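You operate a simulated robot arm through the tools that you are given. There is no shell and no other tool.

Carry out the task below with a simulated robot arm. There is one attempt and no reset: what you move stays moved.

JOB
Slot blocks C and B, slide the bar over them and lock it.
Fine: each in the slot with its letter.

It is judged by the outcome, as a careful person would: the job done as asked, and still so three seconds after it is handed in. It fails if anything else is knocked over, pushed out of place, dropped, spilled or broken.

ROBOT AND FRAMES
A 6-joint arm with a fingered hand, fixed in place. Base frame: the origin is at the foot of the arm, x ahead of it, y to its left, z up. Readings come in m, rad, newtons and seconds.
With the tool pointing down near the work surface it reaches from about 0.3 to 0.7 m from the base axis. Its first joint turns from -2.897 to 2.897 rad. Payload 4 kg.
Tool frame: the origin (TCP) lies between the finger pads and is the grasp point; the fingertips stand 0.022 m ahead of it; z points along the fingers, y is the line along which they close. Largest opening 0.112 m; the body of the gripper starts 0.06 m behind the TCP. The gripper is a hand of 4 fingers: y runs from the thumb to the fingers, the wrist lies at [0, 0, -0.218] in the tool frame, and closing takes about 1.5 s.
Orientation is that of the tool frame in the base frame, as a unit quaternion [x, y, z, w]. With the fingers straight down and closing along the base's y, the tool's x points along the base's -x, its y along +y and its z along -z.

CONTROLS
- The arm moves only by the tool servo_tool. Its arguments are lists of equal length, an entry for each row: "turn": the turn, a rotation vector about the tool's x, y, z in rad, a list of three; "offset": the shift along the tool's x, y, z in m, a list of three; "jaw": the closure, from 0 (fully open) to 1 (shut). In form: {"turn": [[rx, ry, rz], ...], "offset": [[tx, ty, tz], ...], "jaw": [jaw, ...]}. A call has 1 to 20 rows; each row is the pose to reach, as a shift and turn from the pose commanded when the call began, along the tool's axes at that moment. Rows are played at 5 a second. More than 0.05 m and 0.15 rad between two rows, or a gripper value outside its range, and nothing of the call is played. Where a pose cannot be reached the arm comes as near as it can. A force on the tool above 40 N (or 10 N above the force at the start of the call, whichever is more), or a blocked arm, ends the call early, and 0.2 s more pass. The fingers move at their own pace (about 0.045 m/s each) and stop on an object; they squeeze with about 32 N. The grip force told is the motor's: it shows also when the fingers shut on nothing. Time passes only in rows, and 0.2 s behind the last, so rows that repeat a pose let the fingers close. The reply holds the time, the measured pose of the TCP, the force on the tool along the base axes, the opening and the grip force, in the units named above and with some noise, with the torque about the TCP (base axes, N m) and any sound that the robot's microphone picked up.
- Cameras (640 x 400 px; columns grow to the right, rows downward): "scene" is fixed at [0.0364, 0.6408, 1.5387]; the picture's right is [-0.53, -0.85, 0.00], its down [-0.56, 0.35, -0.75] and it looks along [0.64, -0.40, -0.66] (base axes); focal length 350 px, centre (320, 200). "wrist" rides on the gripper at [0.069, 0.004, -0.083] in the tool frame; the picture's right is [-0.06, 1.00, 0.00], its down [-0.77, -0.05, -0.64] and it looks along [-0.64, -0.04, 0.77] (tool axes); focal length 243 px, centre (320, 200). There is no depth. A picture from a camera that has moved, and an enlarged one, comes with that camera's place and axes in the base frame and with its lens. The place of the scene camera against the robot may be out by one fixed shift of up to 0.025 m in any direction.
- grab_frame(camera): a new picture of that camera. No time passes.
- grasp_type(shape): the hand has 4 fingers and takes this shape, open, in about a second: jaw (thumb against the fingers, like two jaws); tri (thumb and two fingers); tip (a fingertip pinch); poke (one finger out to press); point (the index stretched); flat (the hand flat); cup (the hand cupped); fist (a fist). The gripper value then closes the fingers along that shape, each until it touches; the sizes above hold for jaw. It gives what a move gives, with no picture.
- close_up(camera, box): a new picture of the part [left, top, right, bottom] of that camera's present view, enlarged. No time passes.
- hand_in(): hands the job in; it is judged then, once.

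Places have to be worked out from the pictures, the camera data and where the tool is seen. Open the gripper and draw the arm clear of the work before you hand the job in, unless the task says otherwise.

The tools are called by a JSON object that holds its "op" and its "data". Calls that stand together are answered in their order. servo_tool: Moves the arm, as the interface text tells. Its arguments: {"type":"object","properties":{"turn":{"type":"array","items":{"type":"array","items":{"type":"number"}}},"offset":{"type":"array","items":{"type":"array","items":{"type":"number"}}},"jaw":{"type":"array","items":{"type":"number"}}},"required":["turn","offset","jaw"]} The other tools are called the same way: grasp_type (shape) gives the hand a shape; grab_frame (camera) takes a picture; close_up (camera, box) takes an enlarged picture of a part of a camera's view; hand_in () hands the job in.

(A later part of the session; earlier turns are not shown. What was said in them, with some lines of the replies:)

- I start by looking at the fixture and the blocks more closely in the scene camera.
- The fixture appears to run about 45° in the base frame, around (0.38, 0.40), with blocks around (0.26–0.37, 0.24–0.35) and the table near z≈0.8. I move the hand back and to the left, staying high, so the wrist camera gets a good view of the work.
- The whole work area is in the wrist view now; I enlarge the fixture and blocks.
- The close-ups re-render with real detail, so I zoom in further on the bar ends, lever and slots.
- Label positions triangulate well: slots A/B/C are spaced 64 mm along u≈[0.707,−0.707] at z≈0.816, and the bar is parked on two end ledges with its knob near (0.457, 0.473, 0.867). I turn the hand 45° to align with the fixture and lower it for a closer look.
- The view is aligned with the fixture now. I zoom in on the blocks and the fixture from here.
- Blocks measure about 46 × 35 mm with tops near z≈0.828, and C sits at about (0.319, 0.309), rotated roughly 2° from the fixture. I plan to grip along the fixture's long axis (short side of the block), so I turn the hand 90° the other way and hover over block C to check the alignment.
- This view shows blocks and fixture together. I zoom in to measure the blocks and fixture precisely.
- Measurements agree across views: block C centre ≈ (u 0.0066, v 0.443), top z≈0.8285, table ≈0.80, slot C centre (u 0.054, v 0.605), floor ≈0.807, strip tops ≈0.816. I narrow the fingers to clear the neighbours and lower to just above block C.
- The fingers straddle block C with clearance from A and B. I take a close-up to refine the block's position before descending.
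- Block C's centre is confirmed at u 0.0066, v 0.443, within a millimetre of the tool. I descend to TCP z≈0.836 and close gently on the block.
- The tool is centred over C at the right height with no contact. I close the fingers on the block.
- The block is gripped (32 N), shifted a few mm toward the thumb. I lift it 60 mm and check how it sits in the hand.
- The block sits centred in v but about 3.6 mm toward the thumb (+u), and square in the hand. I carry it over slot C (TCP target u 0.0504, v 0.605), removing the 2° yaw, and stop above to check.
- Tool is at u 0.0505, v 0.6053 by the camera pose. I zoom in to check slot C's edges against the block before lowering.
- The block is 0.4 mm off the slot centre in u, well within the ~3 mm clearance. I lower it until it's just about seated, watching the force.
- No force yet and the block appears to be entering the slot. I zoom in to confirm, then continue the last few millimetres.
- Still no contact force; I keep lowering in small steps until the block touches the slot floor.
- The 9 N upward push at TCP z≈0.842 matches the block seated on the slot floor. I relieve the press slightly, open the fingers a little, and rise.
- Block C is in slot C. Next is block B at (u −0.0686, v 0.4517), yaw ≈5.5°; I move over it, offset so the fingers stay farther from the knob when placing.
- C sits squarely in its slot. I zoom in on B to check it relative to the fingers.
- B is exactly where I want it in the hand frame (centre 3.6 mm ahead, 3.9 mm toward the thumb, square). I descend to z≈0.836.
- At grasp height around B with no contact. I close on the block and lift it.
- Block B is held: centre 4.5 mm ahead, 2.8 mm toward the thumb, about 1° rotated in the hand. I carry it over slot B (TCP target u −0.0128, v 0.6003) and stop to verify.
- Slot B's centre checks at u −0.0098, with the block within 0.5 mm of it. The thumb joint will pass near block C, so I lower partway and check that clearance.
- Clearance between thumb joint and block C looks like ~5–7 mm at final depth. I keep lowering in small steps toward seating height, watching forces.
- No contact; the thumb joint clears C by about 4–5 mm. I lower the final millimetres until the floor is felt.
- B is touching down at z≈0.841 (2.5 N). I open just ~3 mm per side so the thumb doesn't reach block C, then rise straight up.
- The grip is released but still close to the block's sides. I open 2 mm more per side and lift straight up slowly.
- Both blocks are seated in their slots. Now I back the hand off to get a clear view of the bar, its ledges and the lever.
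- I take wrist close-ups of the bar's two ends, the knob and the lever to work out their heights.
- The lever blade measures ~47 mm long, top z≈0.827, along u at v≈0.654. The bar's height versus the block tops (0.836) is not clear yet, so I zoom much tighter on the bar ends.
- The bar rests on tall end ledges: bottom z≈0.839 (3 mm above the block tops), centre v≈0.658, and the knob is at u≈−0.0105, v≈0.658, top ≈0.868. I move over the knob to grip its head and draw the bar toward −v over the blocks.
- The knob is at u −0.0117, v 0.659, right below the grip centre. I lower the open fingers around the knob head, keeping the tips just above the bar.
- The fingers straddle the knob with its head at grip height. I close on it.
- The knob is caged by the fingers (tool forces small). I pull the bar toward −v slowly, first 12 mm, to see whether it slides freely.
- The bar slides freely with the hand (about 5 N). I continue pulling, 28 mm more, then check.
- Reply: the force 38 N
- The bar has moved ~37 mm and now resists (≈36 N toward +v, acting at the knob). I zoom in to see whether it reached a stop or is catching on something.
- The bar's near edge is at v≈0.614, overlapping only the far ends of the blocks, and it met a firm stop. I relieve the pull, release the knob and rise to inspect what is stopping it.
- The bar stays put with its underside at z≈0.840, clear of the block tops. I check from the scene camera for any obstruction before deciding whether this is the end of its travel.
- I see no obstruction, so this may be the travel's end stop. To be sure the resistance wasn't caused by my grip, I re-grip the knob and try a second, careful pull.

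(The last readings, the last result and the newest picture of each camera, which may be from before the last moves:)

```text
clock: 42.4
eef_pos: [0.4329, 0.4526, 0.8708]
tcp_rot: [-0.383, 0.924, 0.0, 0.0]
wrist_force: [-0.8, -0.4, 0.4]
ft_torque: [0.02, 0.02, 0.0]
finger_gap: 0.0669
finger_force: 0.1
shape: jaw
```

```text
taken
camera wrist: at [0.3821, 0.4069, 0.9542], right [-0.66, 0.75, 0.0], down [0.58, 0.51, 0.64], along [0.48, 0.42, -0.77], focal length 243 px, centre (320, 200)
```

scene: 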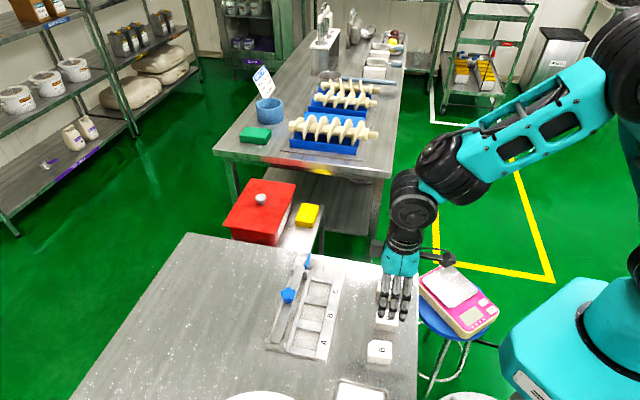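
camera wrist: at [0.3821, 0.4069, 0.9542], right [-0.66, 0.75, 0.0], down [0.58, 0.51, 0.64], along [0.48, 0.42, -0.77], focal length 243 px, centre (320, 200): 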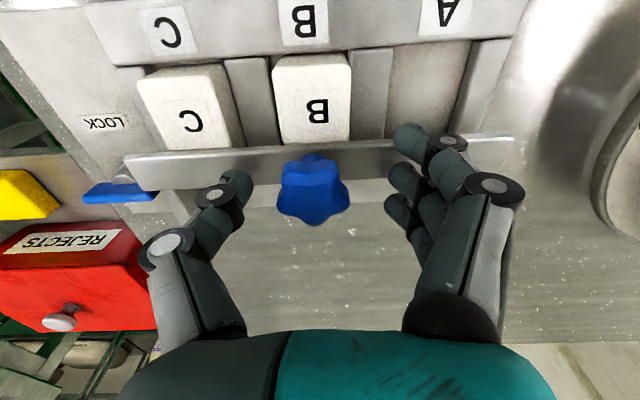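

In position around the knob again. I close and pull in 1 mm steps, watching force and the bar's position.

{"op": "servo_tool", "data": {"turn": [[0, 0, 0], [0, 0, 0], [0, 0, 0], [0, 0, 0], [0, 0, 0], [0, 0, 0]], "offset": [[0, 0, 0], [0, 0, 0], [0, 0, 0], [0, 0, 0], [0, 0, 0], [0, 0, 0]], "jaw": [0.5, 0.6, 0.7, 0.8, 0.9, 0.9]}}

{"op": "servo_tool", "data": {"turn": [[0, 0, 0], [0, 0, 0], [0, 0, 0], [0, 0, 0], [0, 0, 0]], "offset": [[0.001, 0, 0], [0.002, 0, 0], [0.003, 0, 0], [0.004, 0, 0], [0.004, 0, 0]], "jaw": [0.9, 0.9, 0.9, 0.9, 0.9]}}

{"op": "close_up", "data": {"camera": "wrist", "box": [110, 50, 530, 260]}}

```text
clock: 43.8
eef_pos: [0.4337, 0.4538, 0.8699]
tcp_rot: [-0.382, 0.924, 0.0, -0.001]
wrist_force: [6.1, 1.8, -8.3]
ft_torque: [0.01, -0.07, -0.01]
finger_gap: 0.0158
finger_force: 27.3
shape: jaw
```

```text
clock: 44.9
eef_pos: [0.4335, 0.4509, 0.8706]
tcp_rot: [-0.382, 0.924, 0.002, 0.005]
wrist_force: [16.0, 8.6, -15.6]
ft_torque: [0.02, -0.11, 0.06]
finger_gap: 0.0134
finger_force: 31.6
shape: jaw
stopped in row 5: the force on the tool passed its limit at 40 N (the readings are from after the stop); the commanded pose is now the measured one
```

```text
1.52 times, centred on (320, 155) of wrist
camera zoom: at [0.3817, 0.4049, 0.9534], right [-0.66, 0.75, 0.0], down [0.57, 0.5, 0.65], along [0.49, 0.43, -0.76], focal length 370 px, centre (320, 269)
```

zoom: 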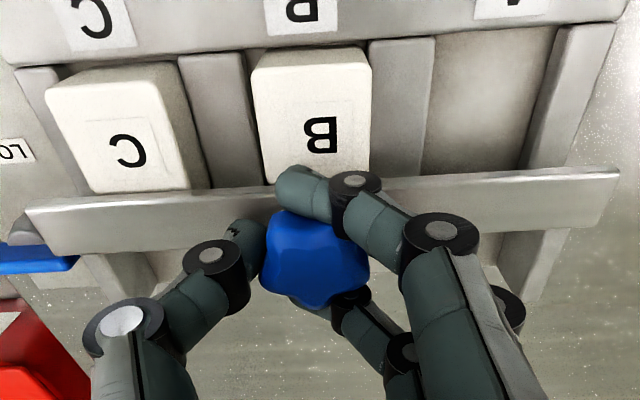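

Over 40 N with no further bar movement: this is the hard stop, with the bar over both blocks and letters still visible. I release the knob and rise.

{"op": "servo_tool", "data": {"turn": [[0, 0, 0], [0, 0, 0], [0, 0, 0], [0, 0, 0], [0, 0, 0], [0, 0, 0], [0, 0, 0], [0, 0, 0]], "offset": [[0, 0, 0], [0, 0, 0], [0, 0, 0], [0, 0, 0], [0, 0, -0.02], [0, 0, -0.05], [0, 0, -0.08], [0, 0, -0.08]], "jaw": [0.7, 0.5, 0.4, 0.4, 0.4, 0.4, 0.4, 0.4]}}

{"op": "grab_frame", "data": {"camera": "wrist"}}

{"op": "close_up", "data": {"camera": "wrist", "box": [110, 60, 260, 170]}}

```text
clock: 46.7
eef_pos: [0.4322, 0.4501, 0.9515]
tcp_rot: [-0.382, 0.924, 0.002, 0.003]
wrist_force: [0.0, 0.3, -0.6]
ft_torque: [-0.02, 0.01, 0.01]
finger_gap: 0.0664
finger_force: 0.0
shape: jaw
```

```text
taken
camera wrist: at [0.3798, 0.4044, 1.0346], right [-0.66, 0.75, 0.0], down [0.57, 0.5, 0.65], along [0.49, 0.43, -0.76], focal length 243 px, centre (320, 200)
```

wrist: 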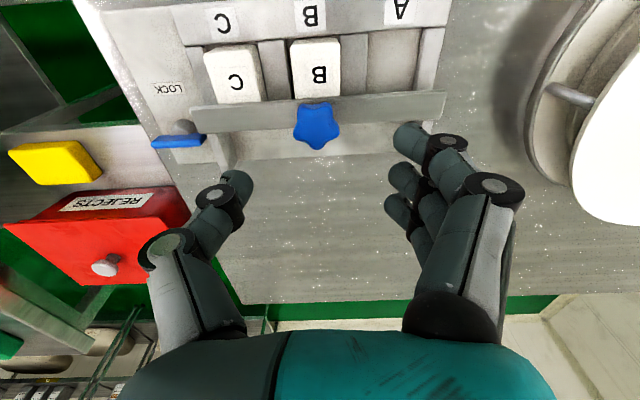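

```text
3.64 times, centred on (185, 115) of wrist
camera zoom: at [0.3798, 0.4044, 1.0346], right [-0.66, 0.75, 0.0], down [0.57, 0.5, 0.65], along [0.49, 0.43, -0.76], focal length 882 px, centre (811, 509)
```

zoom: 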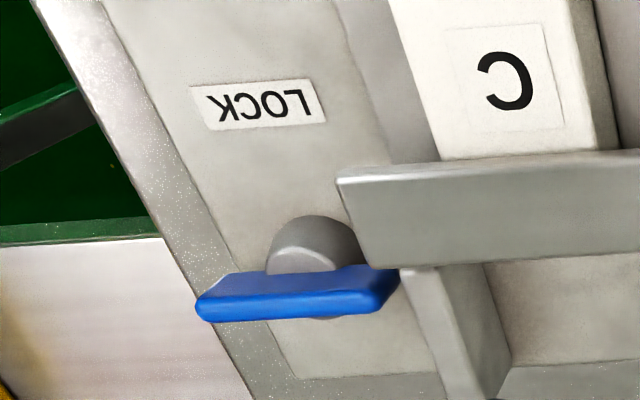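

The bar is fully over. Now the lever: blade along u from about u 0.100–0.146 at v≈0.652, top z≈0.827, on a round post at u≈0.123. I first level the hand, then turn it 90° and move above the lever so the fingers close across the blade.

{"op": "servo_tool", "data": {"turn": [[0.0014, 0.007, 0], [0.0014, 0.007, 0]], "offset": [[0, -0.005, -0.01], [0, -0.01, -0.02]], "jaw": [0.4, 0.4]}}

{"op": "servo_tool", "data": {"turn": [[0, 0, 0.131], [0, 0, 0.262], [0, 0, 0.393], [0, 0, 0.524], [0, 0, 0.655], [0, 0, 0.785], [0, 0, 0.916], [0, 0, 1.047], [0, 0, 1.178], [0, 0, 1.309], [0, 0, 1.44], [0, 0, 1.571], [0, 0, 1.571]], "offset": [[-0.002, -0.01, 0], [-0.004, -0.02, 0], [-0.007, -0.032, 0], [-0.009, -0.044, 0], [-0.012, -0.056, 0], [-0.014, -0.068, 0], [-0.016, -0.08, 0], [-0.019, -0.092, 0], [-0.022, -0.104, 0], [-0.025, -0.116, 0], [-0.027, -0.124, 0.005], [-0.0279, -0.1269, 0.01], [-0.0279, -0.1269, 0.01]], "jaw": [0.5, 0.5, 0.5, 0.5, 0.5, 0.5, 0.5, 0.5, 0.5, 0.5, 0.5, 0.5, 0.5]}}

{"op": "grab_frame", "data": {"camera": "wrist"}}

{"op": "grab_frame", "data": {"camera": "scene"}}

```text
clock: 47.3
eef_pos: [0.4393, 0.4428, 0.9713]
tcp_rot: [-0.382, 0.924, -0.001, 0.001]
wrist_force: [0.6, 0.3, -0.4]
ft_torque: [-0.01, 0.02, 0.01]
finger_gap: 0.0666
finger_force: 0.1
shape: jaw
```

```text
clock: 50.1
eef_pos: [0.5478, 0.3737, 0.9626]
tcp_rot: [0.384, 0.923, -0.001, 0.001]
wrist_force: [0.3, -0.4, 0.2]
ft_torque: [-0.01, 0.04, 0.04]
finger_gap: 0.0568
finger_force: 0.0
shape: jaw
```

```text
taken
camera wrist: at [0.5033, 0.4257, 1.0447], right [0.75, 0.66, 0.0], down [0.5, -0.58, 0.64], along [0.42, -0.48, -0.77], focal length 243 px, centre (320, 200)
```

wrist: 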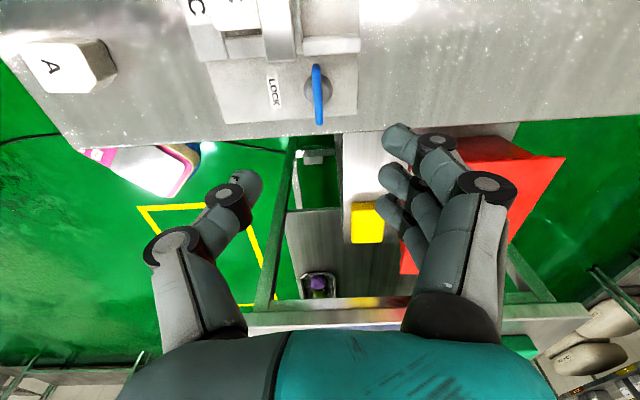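

```text
taken
```

scene: 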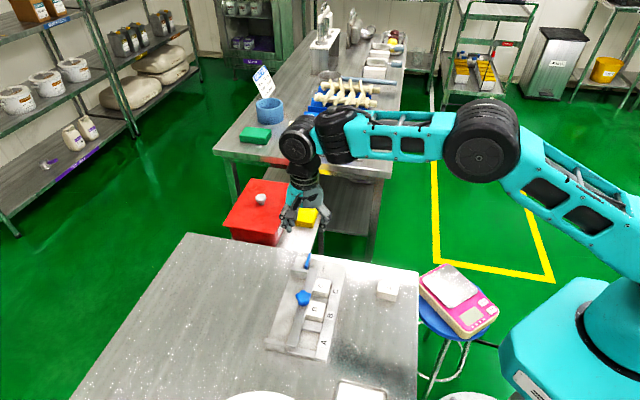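

I'm above the lever with the fingers set to close across it. I zoom in on the lever from here.

{"op": "close_up", "data": {"camera": "wrist", "box": [250, 30, 390, 140]}}

{"op": "close_up", "data": {"camera": "scene", "box": [280, 240, 340, 285]}}

```text
3.64 times, centred on (320, 85) of wrist
camera zoom: at [0.5033, 0.4257, 1.0447], right [0.75, 0.66, 0.0], down [0.5, -0.58, 0.64], along [0.42, -0.48, -0.77], focal length 882 px, centre (320, 618)
```

zoom: 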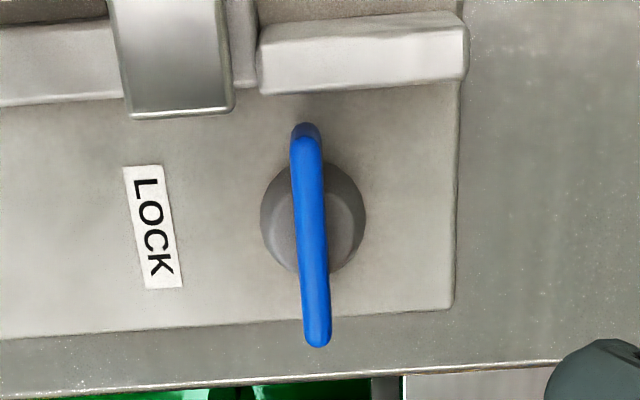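

```text
8.89 times, centred on (310, 262) of scene
camera zoom: at [0.0364, 0.6408, 1.5387], right [-0.53, -0.85, 0.0], down [-0.56, 0.35, -0.75], along [0.64, -0.4, -0.66], focal length 3116 px, centre (409, -356)
```

zoom: 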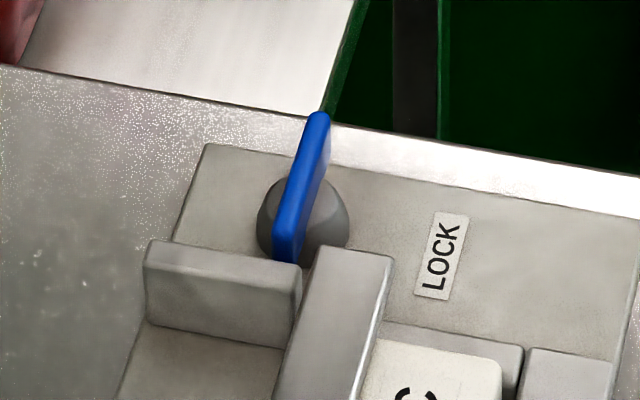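

The pivot is at u 0.1214, v 0.6512 with a symmetric blade. I lower the open fingers to just above it, centring on the pivot.

{"op": "servo_tool", "data": {"turn": [[0, 0, 0], [0, 0, 0], [0, 0, 0], [0, 0, 0], [0, 0, 0]], "offset": [[0.0025, 0.0006, 0.025], [0.0025, 0.0006, 0.05], [0.0025, 0.0006, 0.075], [0.0025, 0.0006, 0.092], [0.0025, 0.0006, 0.092]], "jaw": [0.6, 0.6, 0.6, 0.6, 0.6]}}

{"op": "grab_frame", "data": {"camera": "wrist"}}

{"op": "close_up", "data": {"camera": "scene", "box": [265, 220, 365, 300]}}

```text
clock: 51.3
eef_pos: [0.5481, 0.375, 0.87]
tcp_rot: [0.384, 0.923, 0.0, 0.001]
wrist_force: [0.4, -0.5, 0.2]
ft_torque: [0.0, 0.0, -0.02]
finger_gap: 0.045
finger_force: 0.0
shape: jaw
```

```text
taken
camera wrist: at [0.5021, 0.4275, 0.9528], right [0.75, 0.66, 0.0], down [0.5, -0.58, 0.64], along [0.42, -0.48, -0.77], focal length 243 px, centre (320, 200)
```

wrist: 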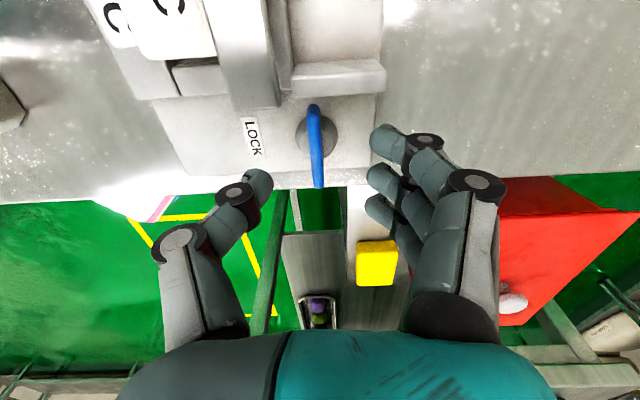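

```text
5.00 times, centred on (315, 260) of scene
camera zoom: at [0.0364, 0.6408, 1.5387], right [-0.53, -0.85, 0.0], down [-0.56, 0.35, -0.75], along [0.64, -0.4, -0.66], focal length 1753 px, centre (345, -100)
```

zoom: 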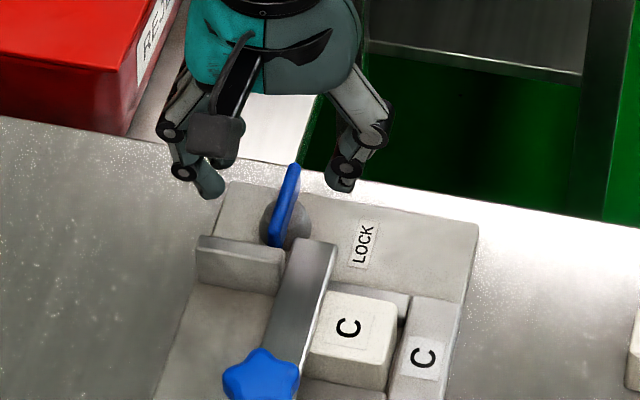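

The hand is centred (u 0.1217, v 0.6533). I lower to blade height, tips staying above the post's top.

{"op": "servo_tool", "data": {"turn": [[0, 0, 0], [0, 0, 0], [0, 0, 0], [0, 0, 0]], "offset": [[0, 0, 0.012], [0, 0, 0.023], [0, 0, 0.032], [0, 0, 0.032]], "jaw": [0.6, 0.6, 0.6, 0.6]}}

{"op": "grab_frame", "data": {"camera": "wrist"}}

{"op": "close_up", "data": {"camera": "scene", "box": [265, 220, 365, 300]}}

```text
clock: 52.3
eef_pos: [0.5462, 0.3747, 0.8372]
tcp_rot: [0.384, 0.923, 0.0, 0.001]
wrist_force: [-0.9, -0.7, -1.1]
ft_torque: [-0.01, 0.03, 0.02]
finger_gap: 0.0452
finger_force: 0.2
shape: jaw
```

```text
taken
camera wrist: at [0.5023, 0.4275, 0.9209], right [0.75, 0.66, 0.0], down [0.5, -0.58, 0.64], along [0.42, -0.48, -0.77], focal length 243 px, centre (320, 200)
```

wrist: 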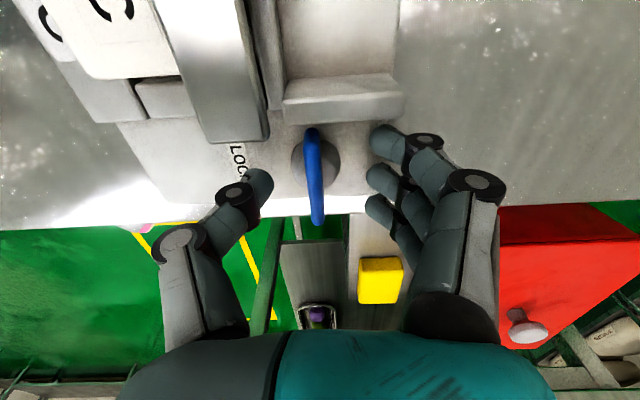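

```text
5.00 times, centred on (315, 260) of scene
camera zoom: at [0.0364, 0.6408, 1.5387], right [-0.53, -0.85, 0.0], down [-0.56, 0.35, -0.75], along [0.64, -0.4, -0.66], focal length 1753 px, centre (345, -100)
```

zoom: 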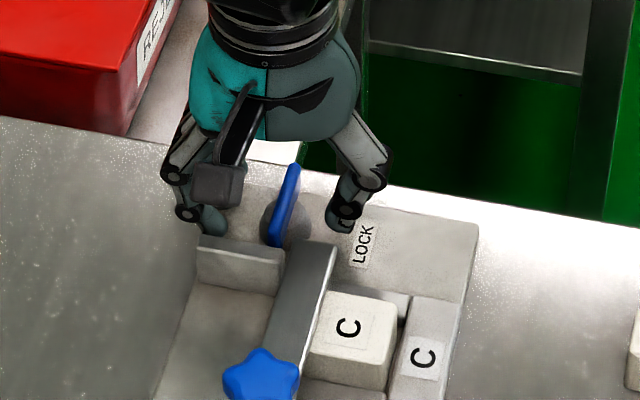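

The blade is between thumb and fingers. I close on it.

{"op": "servo_tool", "data": {"turn": [[0, 0, 0], [0, 0, 0], [0, 0, 0], [0, 0, 0], [0, 0, 0], [0, 0, 0]], "offset": [[0, 0, 0], [0, 0, 0], [0, 0, 0], [0, 0, 0], [0, 0, 0], [0, 0, 0]], "jaw": [0.7, 0.8, 0.9, 1.0, 1.0, 1.0]}}

{"op": "close_up", "data": {"camera": "wrist", "box": [220, 90, 460, 270]}}

```text
clock: 53.7
eef_pos: [0.548, 0.3746, 0.8391]
tcp_rot: [0.384, 0.923, 0.001, 0.001]
wrist_force: [2.6, -1.9, 12.0]
ft_torque: [-0.22, 0.13, 0.02]
finger_gap: 0.0099
finger_force: 32.7
shape: jaw
```

```text
2.22 times, centred on (340, 180) of wrist
camera zoom: at [0.5027, 0.4275, 0.9222], right [0.75, 0.66, 0.0], down [0.5, -0.58, 0.64], along [0.43, -0.48, -0.77], focal length 539 px, centre (276, 244)
```

zoom: 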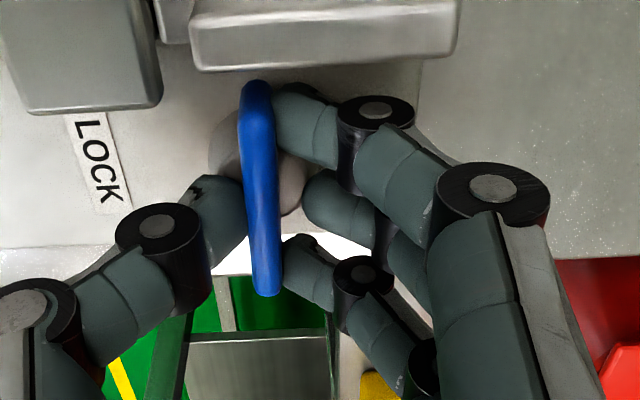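

The blade is gripped; the tips press lightly (12 N) on the post, so I raise 1.5 mm and then try a small counter-clockwise twist (0.12 rad) to feel which way the lever turns.

{"op": "servo_tool", "data": {"turn": [[0, 0, 0], [0, 0, 0], [0, 0, -0.03], [0, 0, -0.06], [0, 0, -0.09], [0, 0, -0.12], [0, 0, -0.12]], "offset": [[0, 0, -0.0015], [0, 0, -0.0015], [0, 0, -0.0015], [0, 0, -0.0015], [0, 0, -0.0015], [0, 0, -0.0015], [0, 0, -0.0015]], "jaw": [1, 1, 1, 1, 1, 1, 1]}}

{"op": "close_up", "data": {"camera": "wrist", "box": [220, 50, 460, 270]}}

{"op": "close_up", "data": {"camera": "scene", "box": [265, 220, 365, 300]}}

```text
clock: 55.3
eef_pos: [0.5478, 0.3747, 0.8403]
tcp_rot: [0.327, 0.945, -0.001, 0.001]
wrist_force: [7.5, 7.3, 4.7]
ft_torque: [0.11, -0.11, -0.23]
finger_gap: 0.0091
finger_force: 32.7
shape: jaw
```

```text
1.82 times, centred on (340, 160) of wrist
camera zoom: at [0.4962, 0.4218, 0.9229], right [0.67, 0.74, 0.0], down [0.57, -0.51, 0.64], along [0.48, -0.43, -0.77], focal length 441 px, centre (284, 273)
```

zoom: 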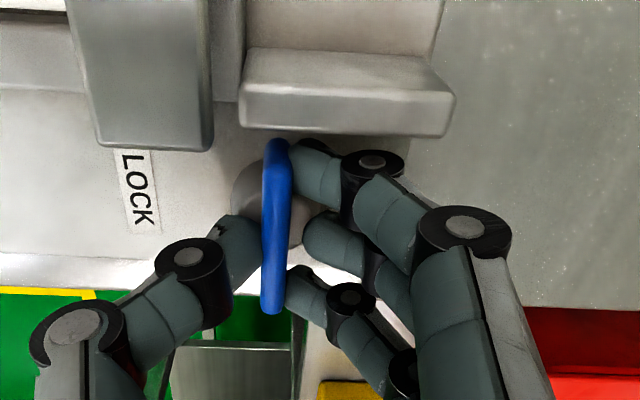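

```text
5.00 times, centred on (315, 260) of scene
camera zoom: at [0.0364, 0.6408, 1.5387], right [-0.53, -0.85, 0.0], down [-0.56, 0.35, -0.75], along [0.64, -0.4, -0.66], focal length 1753 px, centre (345, -100)
```

zoom: 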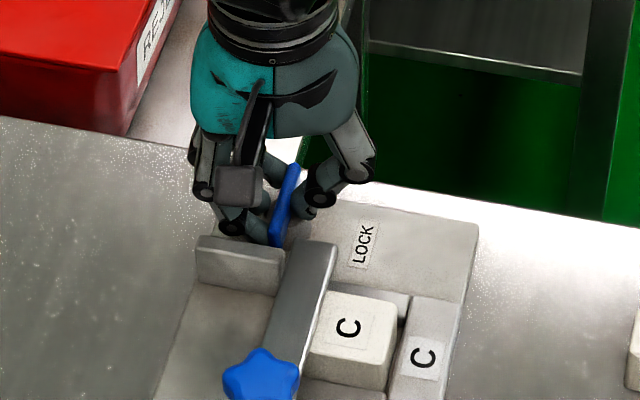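

The blade barely moved and the torque opposes (−0.23 N·m), so counter-clockwise seems blocked. I return and try the clockwise direction by a similar amount.

{"op": "servo_tool", "data": {"turn": [[0, 0, 0.04], [0, 0, 0.08], [0, 0, 0.12], [0, 0, 0.16], [0, 0, 0.2], [0, 0, 0.24], [0, 0, 0.27], [0, 0, 0.27]], "offset": [[0, 0, 0], [0, 0, 0], [0, 0, 0], [0, 0, 0], [0, 0, 0], [0, 0, 0], [0, 0, 0], [0, 0, 0]], "jaw": [1, 1, 1, 1, 1, 1, 1, 1]}}

{"op": "close_up", "data": {"camera": "wrist", "box": [220, 50, 460, 270]}}

{"op": "close_up", "data": {"camera": "scene", "box": [265, 220, 365, 300]}}

```text
clock: 57.1
eef_pos: [0.5462, 0.3748, 0.8395]
tcp_rot: [0.452, 0.892, 0.001, 0.002]
wrist_force: [11.0, 3.8, 8.1]
ft_torque: [0.12, -0.14, -0.01]
finger_gap: 0.009
finger_force: 31.6
shape: jaw
```

```text
1.82 times, centred on (340, 160) of wrist
camera zoom: at [0.5106, 0.4333, 0.9229], right [0.84, 0.54, 0.0], down [0.41, -0.65, 0.64], along [0.35, -0.54, -0.77], focal length 441 px, centre (284, 273)
```

zoom: 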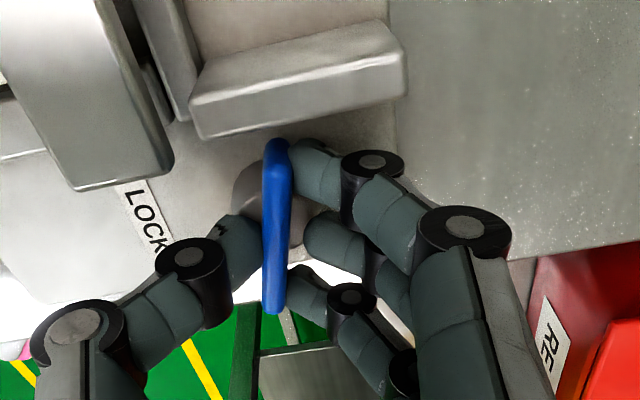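

```text
5.00 times, centred on (315, 260) of scene
camera zoom: at [0.0364, 0.6408, 1.5387], right [-0.53, -0.85, 0.0], down [-0.56, 0.35, -0.75], along [0.64, -0.4, -0.66], focal length 1753 px, centre (345, -100)
```

zoom: 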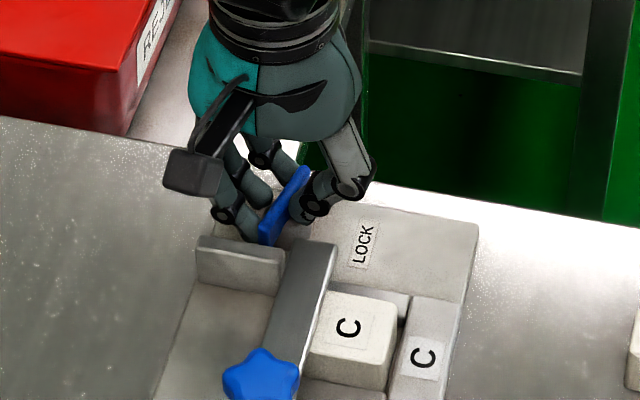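

Clockwise works: the blade turned with the hand and the torque is near zero. I continue clockwise another 0.6 rad about the pivot and check.

{"op": "servo_tool", "data": {"turn": [[0, 0, 0.08], [0, 0, 0.16], [0, 0, 0.24], [0, 0, 0.32], [0, 0, 0.4], [0, 0, 0.48], [0, 0, 0.56], [0, 0, 0.6], [0, 0, 0.6]], "offset": [[0, 0, -0.0005], [0, 0, -0.0005], [0, 0, -0.0005], [0, 0, -0.0005], [0, 0, -0.0005], [0, 0, -0.0005], [0, 0, -0.0005], [0, 0, -0.0005], [0, 0, -0.0005]], "jaw": [1, 1, 1, 1, 1, 1, 1, 1, 1]}}

{"op": "grab_frame", "data": {"camera": "wrist"}}

{"op": "close_up", "data": {"camera": "scene", "box": [265, 220, 365, 300]}}

```text
clock: 59.1
eef_pos: [0.5479, 0.3743, 0.8401]
tcp_rot: [0.697, 0.717, -0.001, 0.0]
wrist_force: [9.4, -19.7, 5.6]
ft_torque: [-0.35, -0.19, 0.03]
finger_gap: 0.0085
finger_force: 32.4
shape: jaw
```

```text
taken
camera wrist: at [0.5505, 0.4431, 0.9229], right [1.0, -0.03, 0.0], down [-0.03, -0.76, 0.64], along [-0.02, -0.64, -0.77], focal length 243 px, centre (320, 200)
```

wrist: 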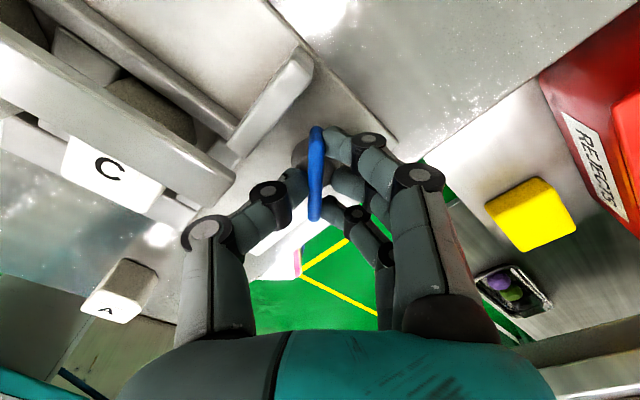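

```text
5.00 times, centred on (315, 260) of scene
camera zoom: at [0.0364, 0.6408, 1.5387], right [-0.53, -0.85, 0.0], down [-0.56, 0.35, -0.75], along [0.64, -0.4, -0.66], focal length 1753 px, centre (345, -100)
```

zoom: 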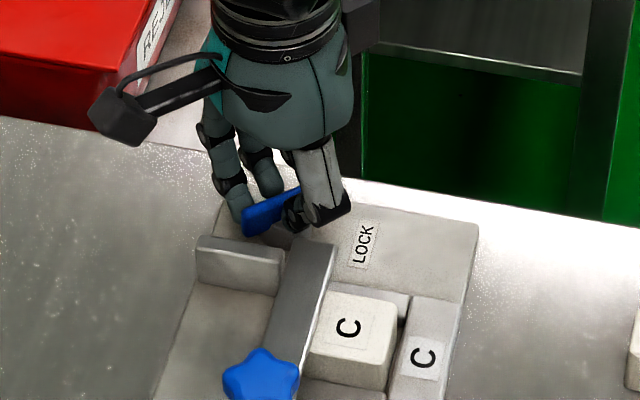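

The lever is about halfway (≈48°). A 20 N side load along the blade shows I'm ~1.7 mm off the pivot, so I correct that and keep turning clockwise.

{"op": "servo_tool", "data": {"turn": [[0, 0, 0.0], [0, 0, 0.08], [0, 0, 0.16], [0, 0, 0.24], [0, 0, 0.32], [0, 0, 0.4], [0, 0, 0.4]], "offset": [[-0.0017, 0.0007, 0], [-0.0018, 0.0007, 0], [-0.0018, 0.0007, 0], [-0.0018, 0.0007, 0], [-0.0018, 0.0007, 0], [-0.0018, 0.0007, 0], [-0.0018, 0.0007, 0]], "jaw": [1, 1, 1, 1, 1, 1, 1]}}

{"op": "grab_frame", "data": {"camera": "wrist"}}

{"op": "close_up", "data": {"camera": "scene", "box": [265, 220, 365, 300]}}

```text
clock: 60.7
eef_pos: [0.5472, 0.3729, 0.8401]
tcp_rot: [0.824, 0.566, 0.0, 0.001]
wrist_force: [-6.3, -15.4, 4.6]
ft_torque: [-0.2, 0.25, 0.04]
finger_gap: 0.0086
finger_force: 32.0
shape: jaw
```

```text
taken
camera wrist: at [0.5772, 0.4357, 0.9231], right [0.91, -0.42, 0.0], down [-0.32, -0.69, 0.64], along [-0.27, -0.58, -0.77], focal length 243 px, centre (320, 200)
```

wrist: 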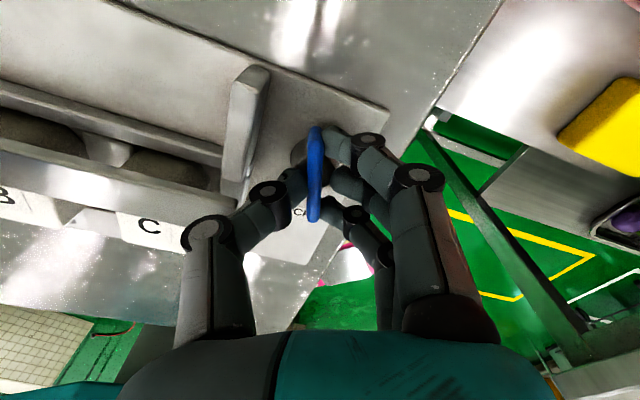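

```text
5.00 times, centred on (315, 260) of scene
camera zoom: at [0.0364, 0.6408, 1.5387], right [-0.53, -0.85, 0.0], down [-0.56, 0.35, -0.75], along [0.64, -0.4, -0.66], focal length 1753 px, centre (345, -100)
```

zoom: 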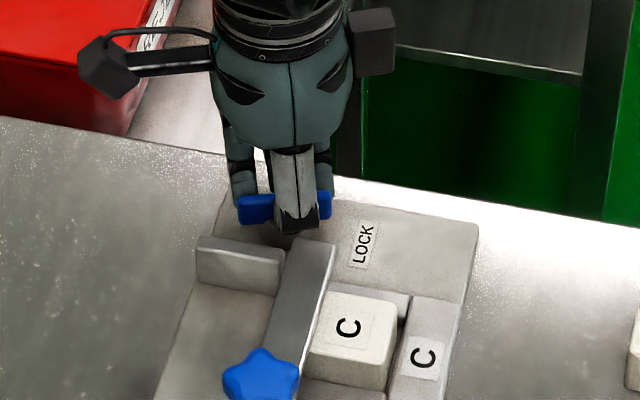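

The lever is around 70°. I relieve the remaining side load and continue clockwise toward the stop.

{"op": "servo_tool", "data": {"turn": [[0, 0, 0.0], [0, 0, 0.06], [0, 0, 0.12], [0, 0, 0.18], [0, 0, 0.24], [0, 0, 0.24]], "offset": [[-0.0013, 0, 0], [-0.0013, 0, 0], [-0.0013, 0, 0], [-0.0013, 0, 0], [-0.0013, 0, 0], [-0.0013, 0, 0]], "jaw": [1, 1, 1, 1, 1, 1]}}

{"op": "close_up", "data": {"camera": "wrist", "box": [160, 60, 440, 270]}}

{"op": "close_up", "data": {"camera": "scene", "box": [265, 220, 365, 300]}}

```text
clock: 62.1
eef_pos: [0.5478, 0.3717, 0.8399]
tcp_rot: [0.886, 0.463, 0.001, 0.001]
wrist_force: [-7.5, -6.8, 3.2]
ft_torque: [0.02, 0.27, -0.03]
finger_gap: 0.0082
finger_force: 32.7
shape: jaw
```

```text
1.90 times, centred on (300, 165) of wrist
camera zoom: at [0.5909, 0.4263, 0.9234], right [0.78, -0.62, 0.0], down [-0.48, -0.6, 0.64], along [-0.4, -0.5, -0.77], focal length 462 px, centre (358, 267)
```

zoom: 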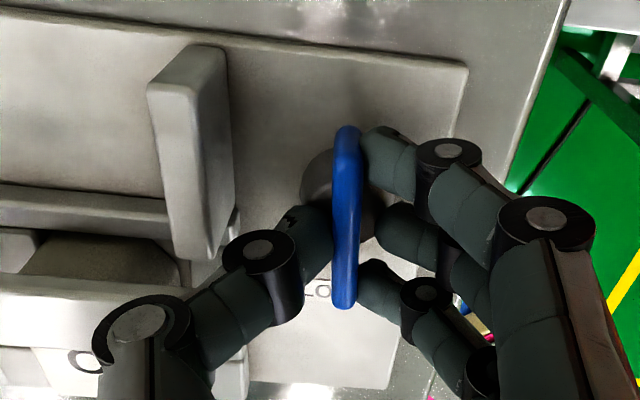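

```text
5.00 times, centred on (315, 260) of scene
camera zoom: at [0.0364, 0.6408, 1.5387], right [-0.53, -0.85, 0.0], down [-0.56, 0.35, -0.75], along [0.64, -0.4, -0.66], focal length 1753 px, centre (345, -100)
```

zoom: 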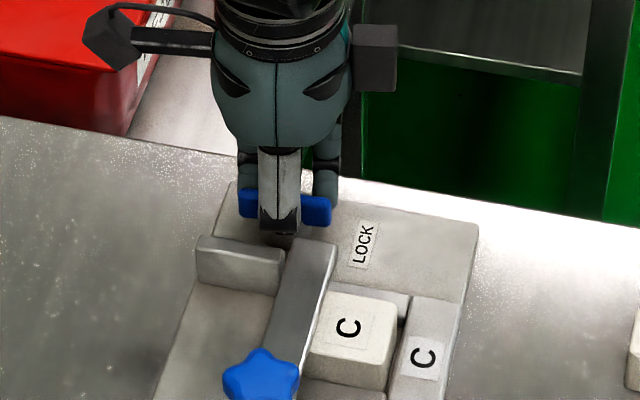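

About 85° now with little torque. I continue in small steps until the lever meets its stop.

{"op": "servo_tool", "data": {"turn": [[0, 0, 0.03], [0, 0, 0.06], [0, 0, 0.09], [0, 0, 0.12], [0, 0, 0.12]], "offset": [[-0.0003, 0, 0], [-0.0005, 0, 0], [-0.0005, 0, 0], [-0.0005, 0, 0], [-0.0005, 0, 0]], "jaw": [1, 1, 1, 1, 1]}}

{"op": "close_up", "data": {"camera": "wrist", "box": [160, 60, 440, 270]}}

{"op": "close_up", "data": {"camera": "scene", "box": [265, 220, 365, 300]}}

```text
clock: 63.3
eef_pos: [0.5466, 0.3716, 0.84]
tcp_rot: [0.913, 0.408, 0.0, 0.001]
wrist_force: [-8.3, -7.3, 4.5]
ft_torque: [-0.03, 0.32, 0.3]
finger_gap: 0.008
finger_force: 31.9
shape: jaw
```

```text
1.90 times, centred on (300, 165) of wrist
camera zoom: at [0.5968, 0.4202, 0.9234], right [0.7, -0.71, 0.0], down [-0.55, -0.54, 0.64], along [-0.46, -0.45, -0.77], focal length 462 px, centre (358, 267)
```

zoom: 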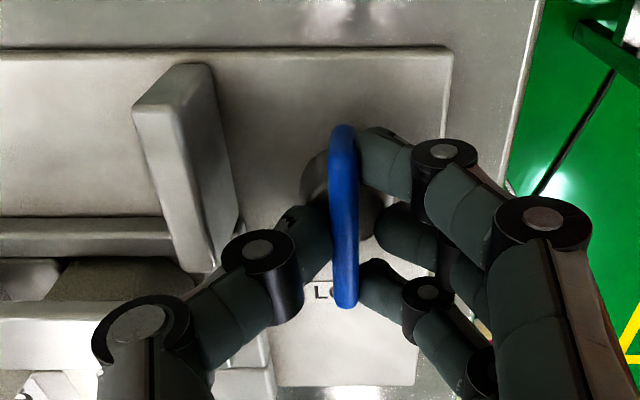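

```text
5.00 times, centred on (315, 260) of scene
camera zoom: at [0.0364, 0.6408, 1.5387], right [-0.53, -0.85, 0.0], down [-0.56, 0.35, -0.75], along [0.64, -0.4, -0.66], focal length 1753 px, centre (345, -100)
```

zoom: 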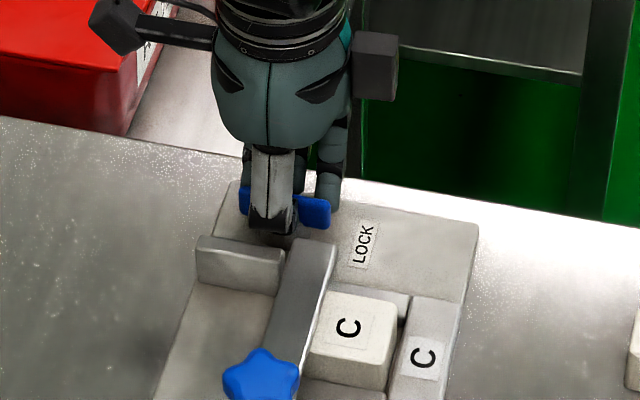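

Torque rose to +0.30 N·m and the blade now lies exactly along v, pointing at LOCK: the lever is at its locked stop. I open slightly, rise a little, then open more and lift clear.

{"op": "servo_tool", "data": {"turn": [[0, 0, -0.03], [0, 0, -0.03], [0, 0, -0.03], [0, 0, -0.03], [0, 0, -0.03], [0, 0, -0.03], [0, 0, -0.03], [0, 0, -0.03], [0, 0, -0.03]], "offset": [[0, 0, 0], [0, 0, 0], [0, 0, 0], [0, 0, 0], [0, 0, -0.006], [0, 0, -0.014], [0, 0, -0.04], [0, 0, -0.08], [0, 0, -0.08]], "jaw": [1.0, 0.88, 0.85, 0.85, 0.84, 0.8, 0.8, 0.8, 0.7]}}

{"op": "grab_frame", "data": {"camera": "wrist"}}

{"op": "close_up", "data": {"camera": "scene", "box": [265, 220, 365, 300]}}

```text
clock: 65.3
eef_pos: [0.5475, 0.3696, 0.9202]
tcp_rot: [0.906, 0.423, 0.001, 0.001]
wrist_force: [-0.4, -0.9, 1.0]
ft_torque: [0.01, -0.02, 0.01]
finger_gap: 0.0331
finger_force: 0.1
shape: jaw
```

```text
taken
camera wrist: at [0.5961, 0.4216, 1.0033], right [0.72, -0.69, 0.0], down [-0.53, -0.55, 0.64], along [-0.44, -0.47, -0.77], focal length 243 px, centre (320, 200)
```

wrist: 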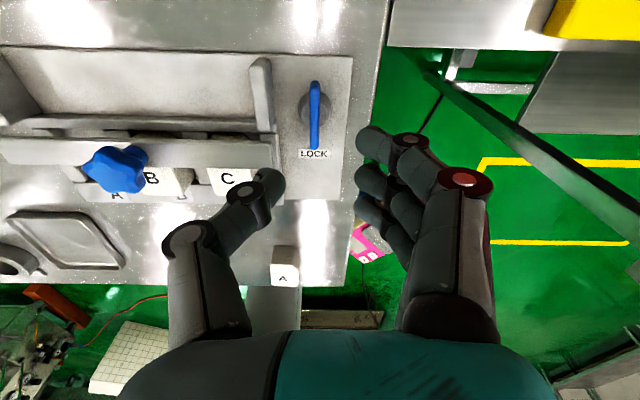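

```text
5.00 times, centred on (315, 260) of scene
camera zoom: at [0.0364, 0.6408, 1.5387], right [-0.53, -0.85, 0.0], down [-0.56, 0.35, -0.75], along [0.64, -0.4, -0.66], focal length 1753 px, centre (345, -100)
```

zoom: 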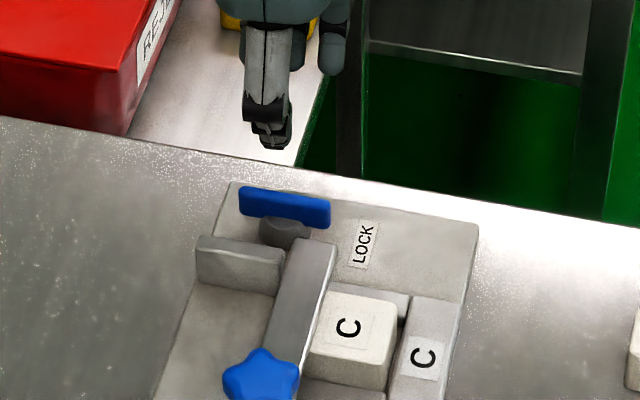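

The lever points at the LOCK label and the bar has stayed put. I inspect the fixture from this new angle before withdrawing.

{"op": "close_up", "data": {"camera": "wrist", "box": [60, 40, 360, 220]}}

{"op": "close_up", "data": {"camera": "scene", "box": [255, 235, 355, 365]}}

```text
2.13 times, centred on (210, 130) of wrist
camera zoom: at [0.5961, 0.4216, 1.0033], right [0.72, -0.69, 0.0], down [-0.53, -0.55, 0.64], along [-0.44, -0.47, -0.77], focal length 518 px, centre (555, 349)
```

zoom: 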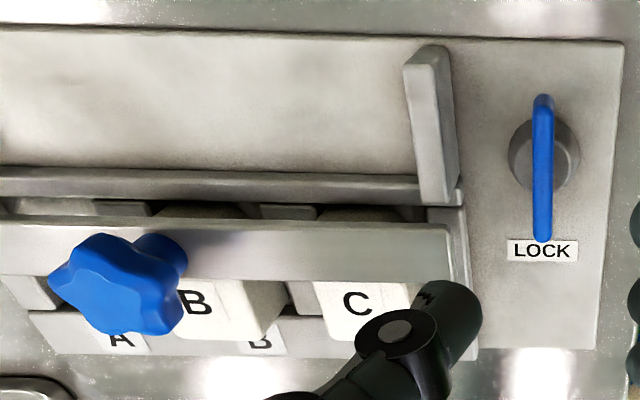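

```text
3.08 times, centred on (305, 300) of scene
camera zoom: at [0.0364, 0.6408, 1.5387], right [-0.53, -0.85, 0.0], down [-0.56, 0.35, -0.75], along [0.64, -0.4, -0.66], focal length 1078 px, centre (366, -108)
```

zoom: 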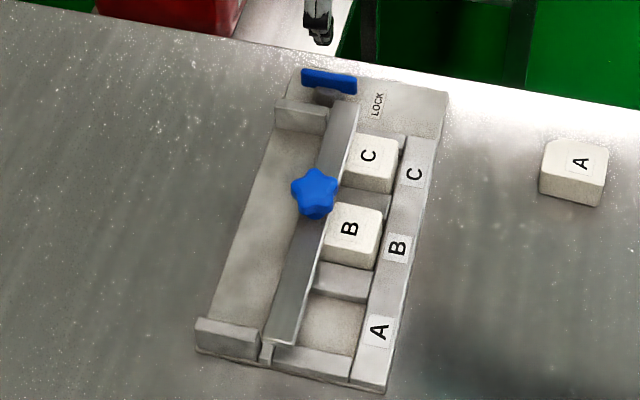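

Blocks C and B are in their slots under the bar, which is against its stop, and the lever is turned to LOCK. I open the hand and withdraw upward and back toward the start pose.

{"op": "servo_tool", "data": {"turn": [[0, 0, 0], [0, 0, 0], [0, 0, 0], [0, 0, 0], [0, 0, 0], [0, 0, 0], [0, 0, 0], [0, 0, 0], [0, 0, 0], [0, 0, 0]], "offset": [[0, 0, -0.03], [0, 0, -0.07], [0, 0, -0.11], [-0.03, 0.003, -0.14], [-0.065, 0.006, -0.16], [-0.105, 0.01, -0.18], [-0.145, 0.014, -0.2], [-0.185, 0.018, -0.21], [-0.2085, 0.0197, -0.22], [-0.2085, 0.0197, -0.22]], "jaw": [0.5, 0.4, 0.3, 0.2, 0.1, 0.0, 0.0, 0.0, 0.0, 0.0]}}

{"op": "grab_frame", "data": {"camera": "scene"}}

{"op": "close_up", "data": {"camera": "scene", "box": [255, 235, 415, 365]}}

```text
clock: 67.5
eef_pos: [0.4283, 0.1995, 1.1408]
tcp_rot: [0.906, 0.424, 0.0, 0.002]
wrist_force: [0.1, 0.6, 0.0]
ft_torque: [0.0, 0.03, -0.02]
finger_gap: 0.1117
finger_force: 0.1
shape: jaw
```

```text
taken
```

scene: 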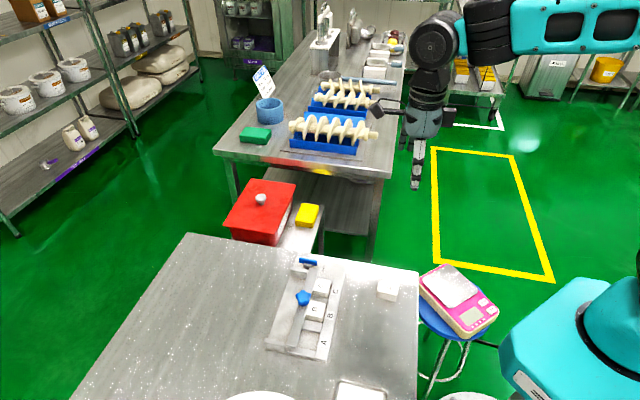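

```text
3.08 times, centred on (335, 300) of scene
camera zoom: at [0.0364, 0.6408, 1.5387], right [-0.53, -0.85, 0.0], down [-0.56, 0.35, -0.75], along [0.64, -0.4, -0.66], focal length 1078 px, centre (274, -108)
```

zoom: 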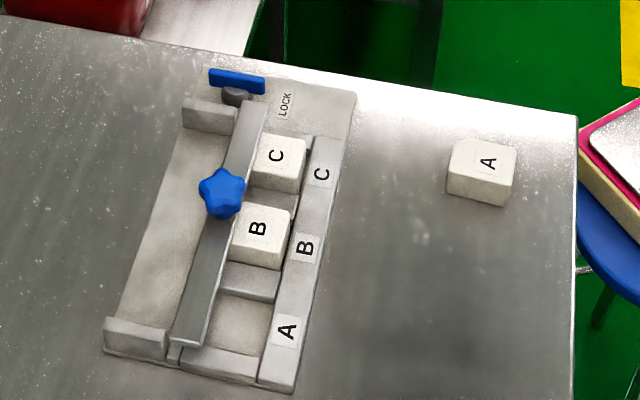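

The final view shows blocks C and B in their lettered slots, the bar over both at its stop, and the lever at LOCK. Block A is untouched, and the hand is open and clear, so I hand the job in.

{"op": "hand_in", "data": {}}

```text
The job is handed in.
```

Blocks C and B are in the slots with their letters, the bar is slid over both, and the lever is turned to LOCK. I handed the job in; no verdict came back.

- **Blocks:** C and B were each lowered until the slot floor was felt, then released. The later pictures show them level in their slots. Block A was left where it was.
- **Bar:** it slid about 32 mm and then met a hard stop. I checked with a second pull of more than 40 N and it did not move. At that stop it covers roughly the last 9–12 mm of each block and leaves the letters visible. I took this as the end of its travel, since I could see nothing in the way.
- **Lever:** it would not turn counter-clockwise. It turned clockwise through 90° until it met its stop, pointing at the LOCK label.

The hand is open and drawn back near its start position.
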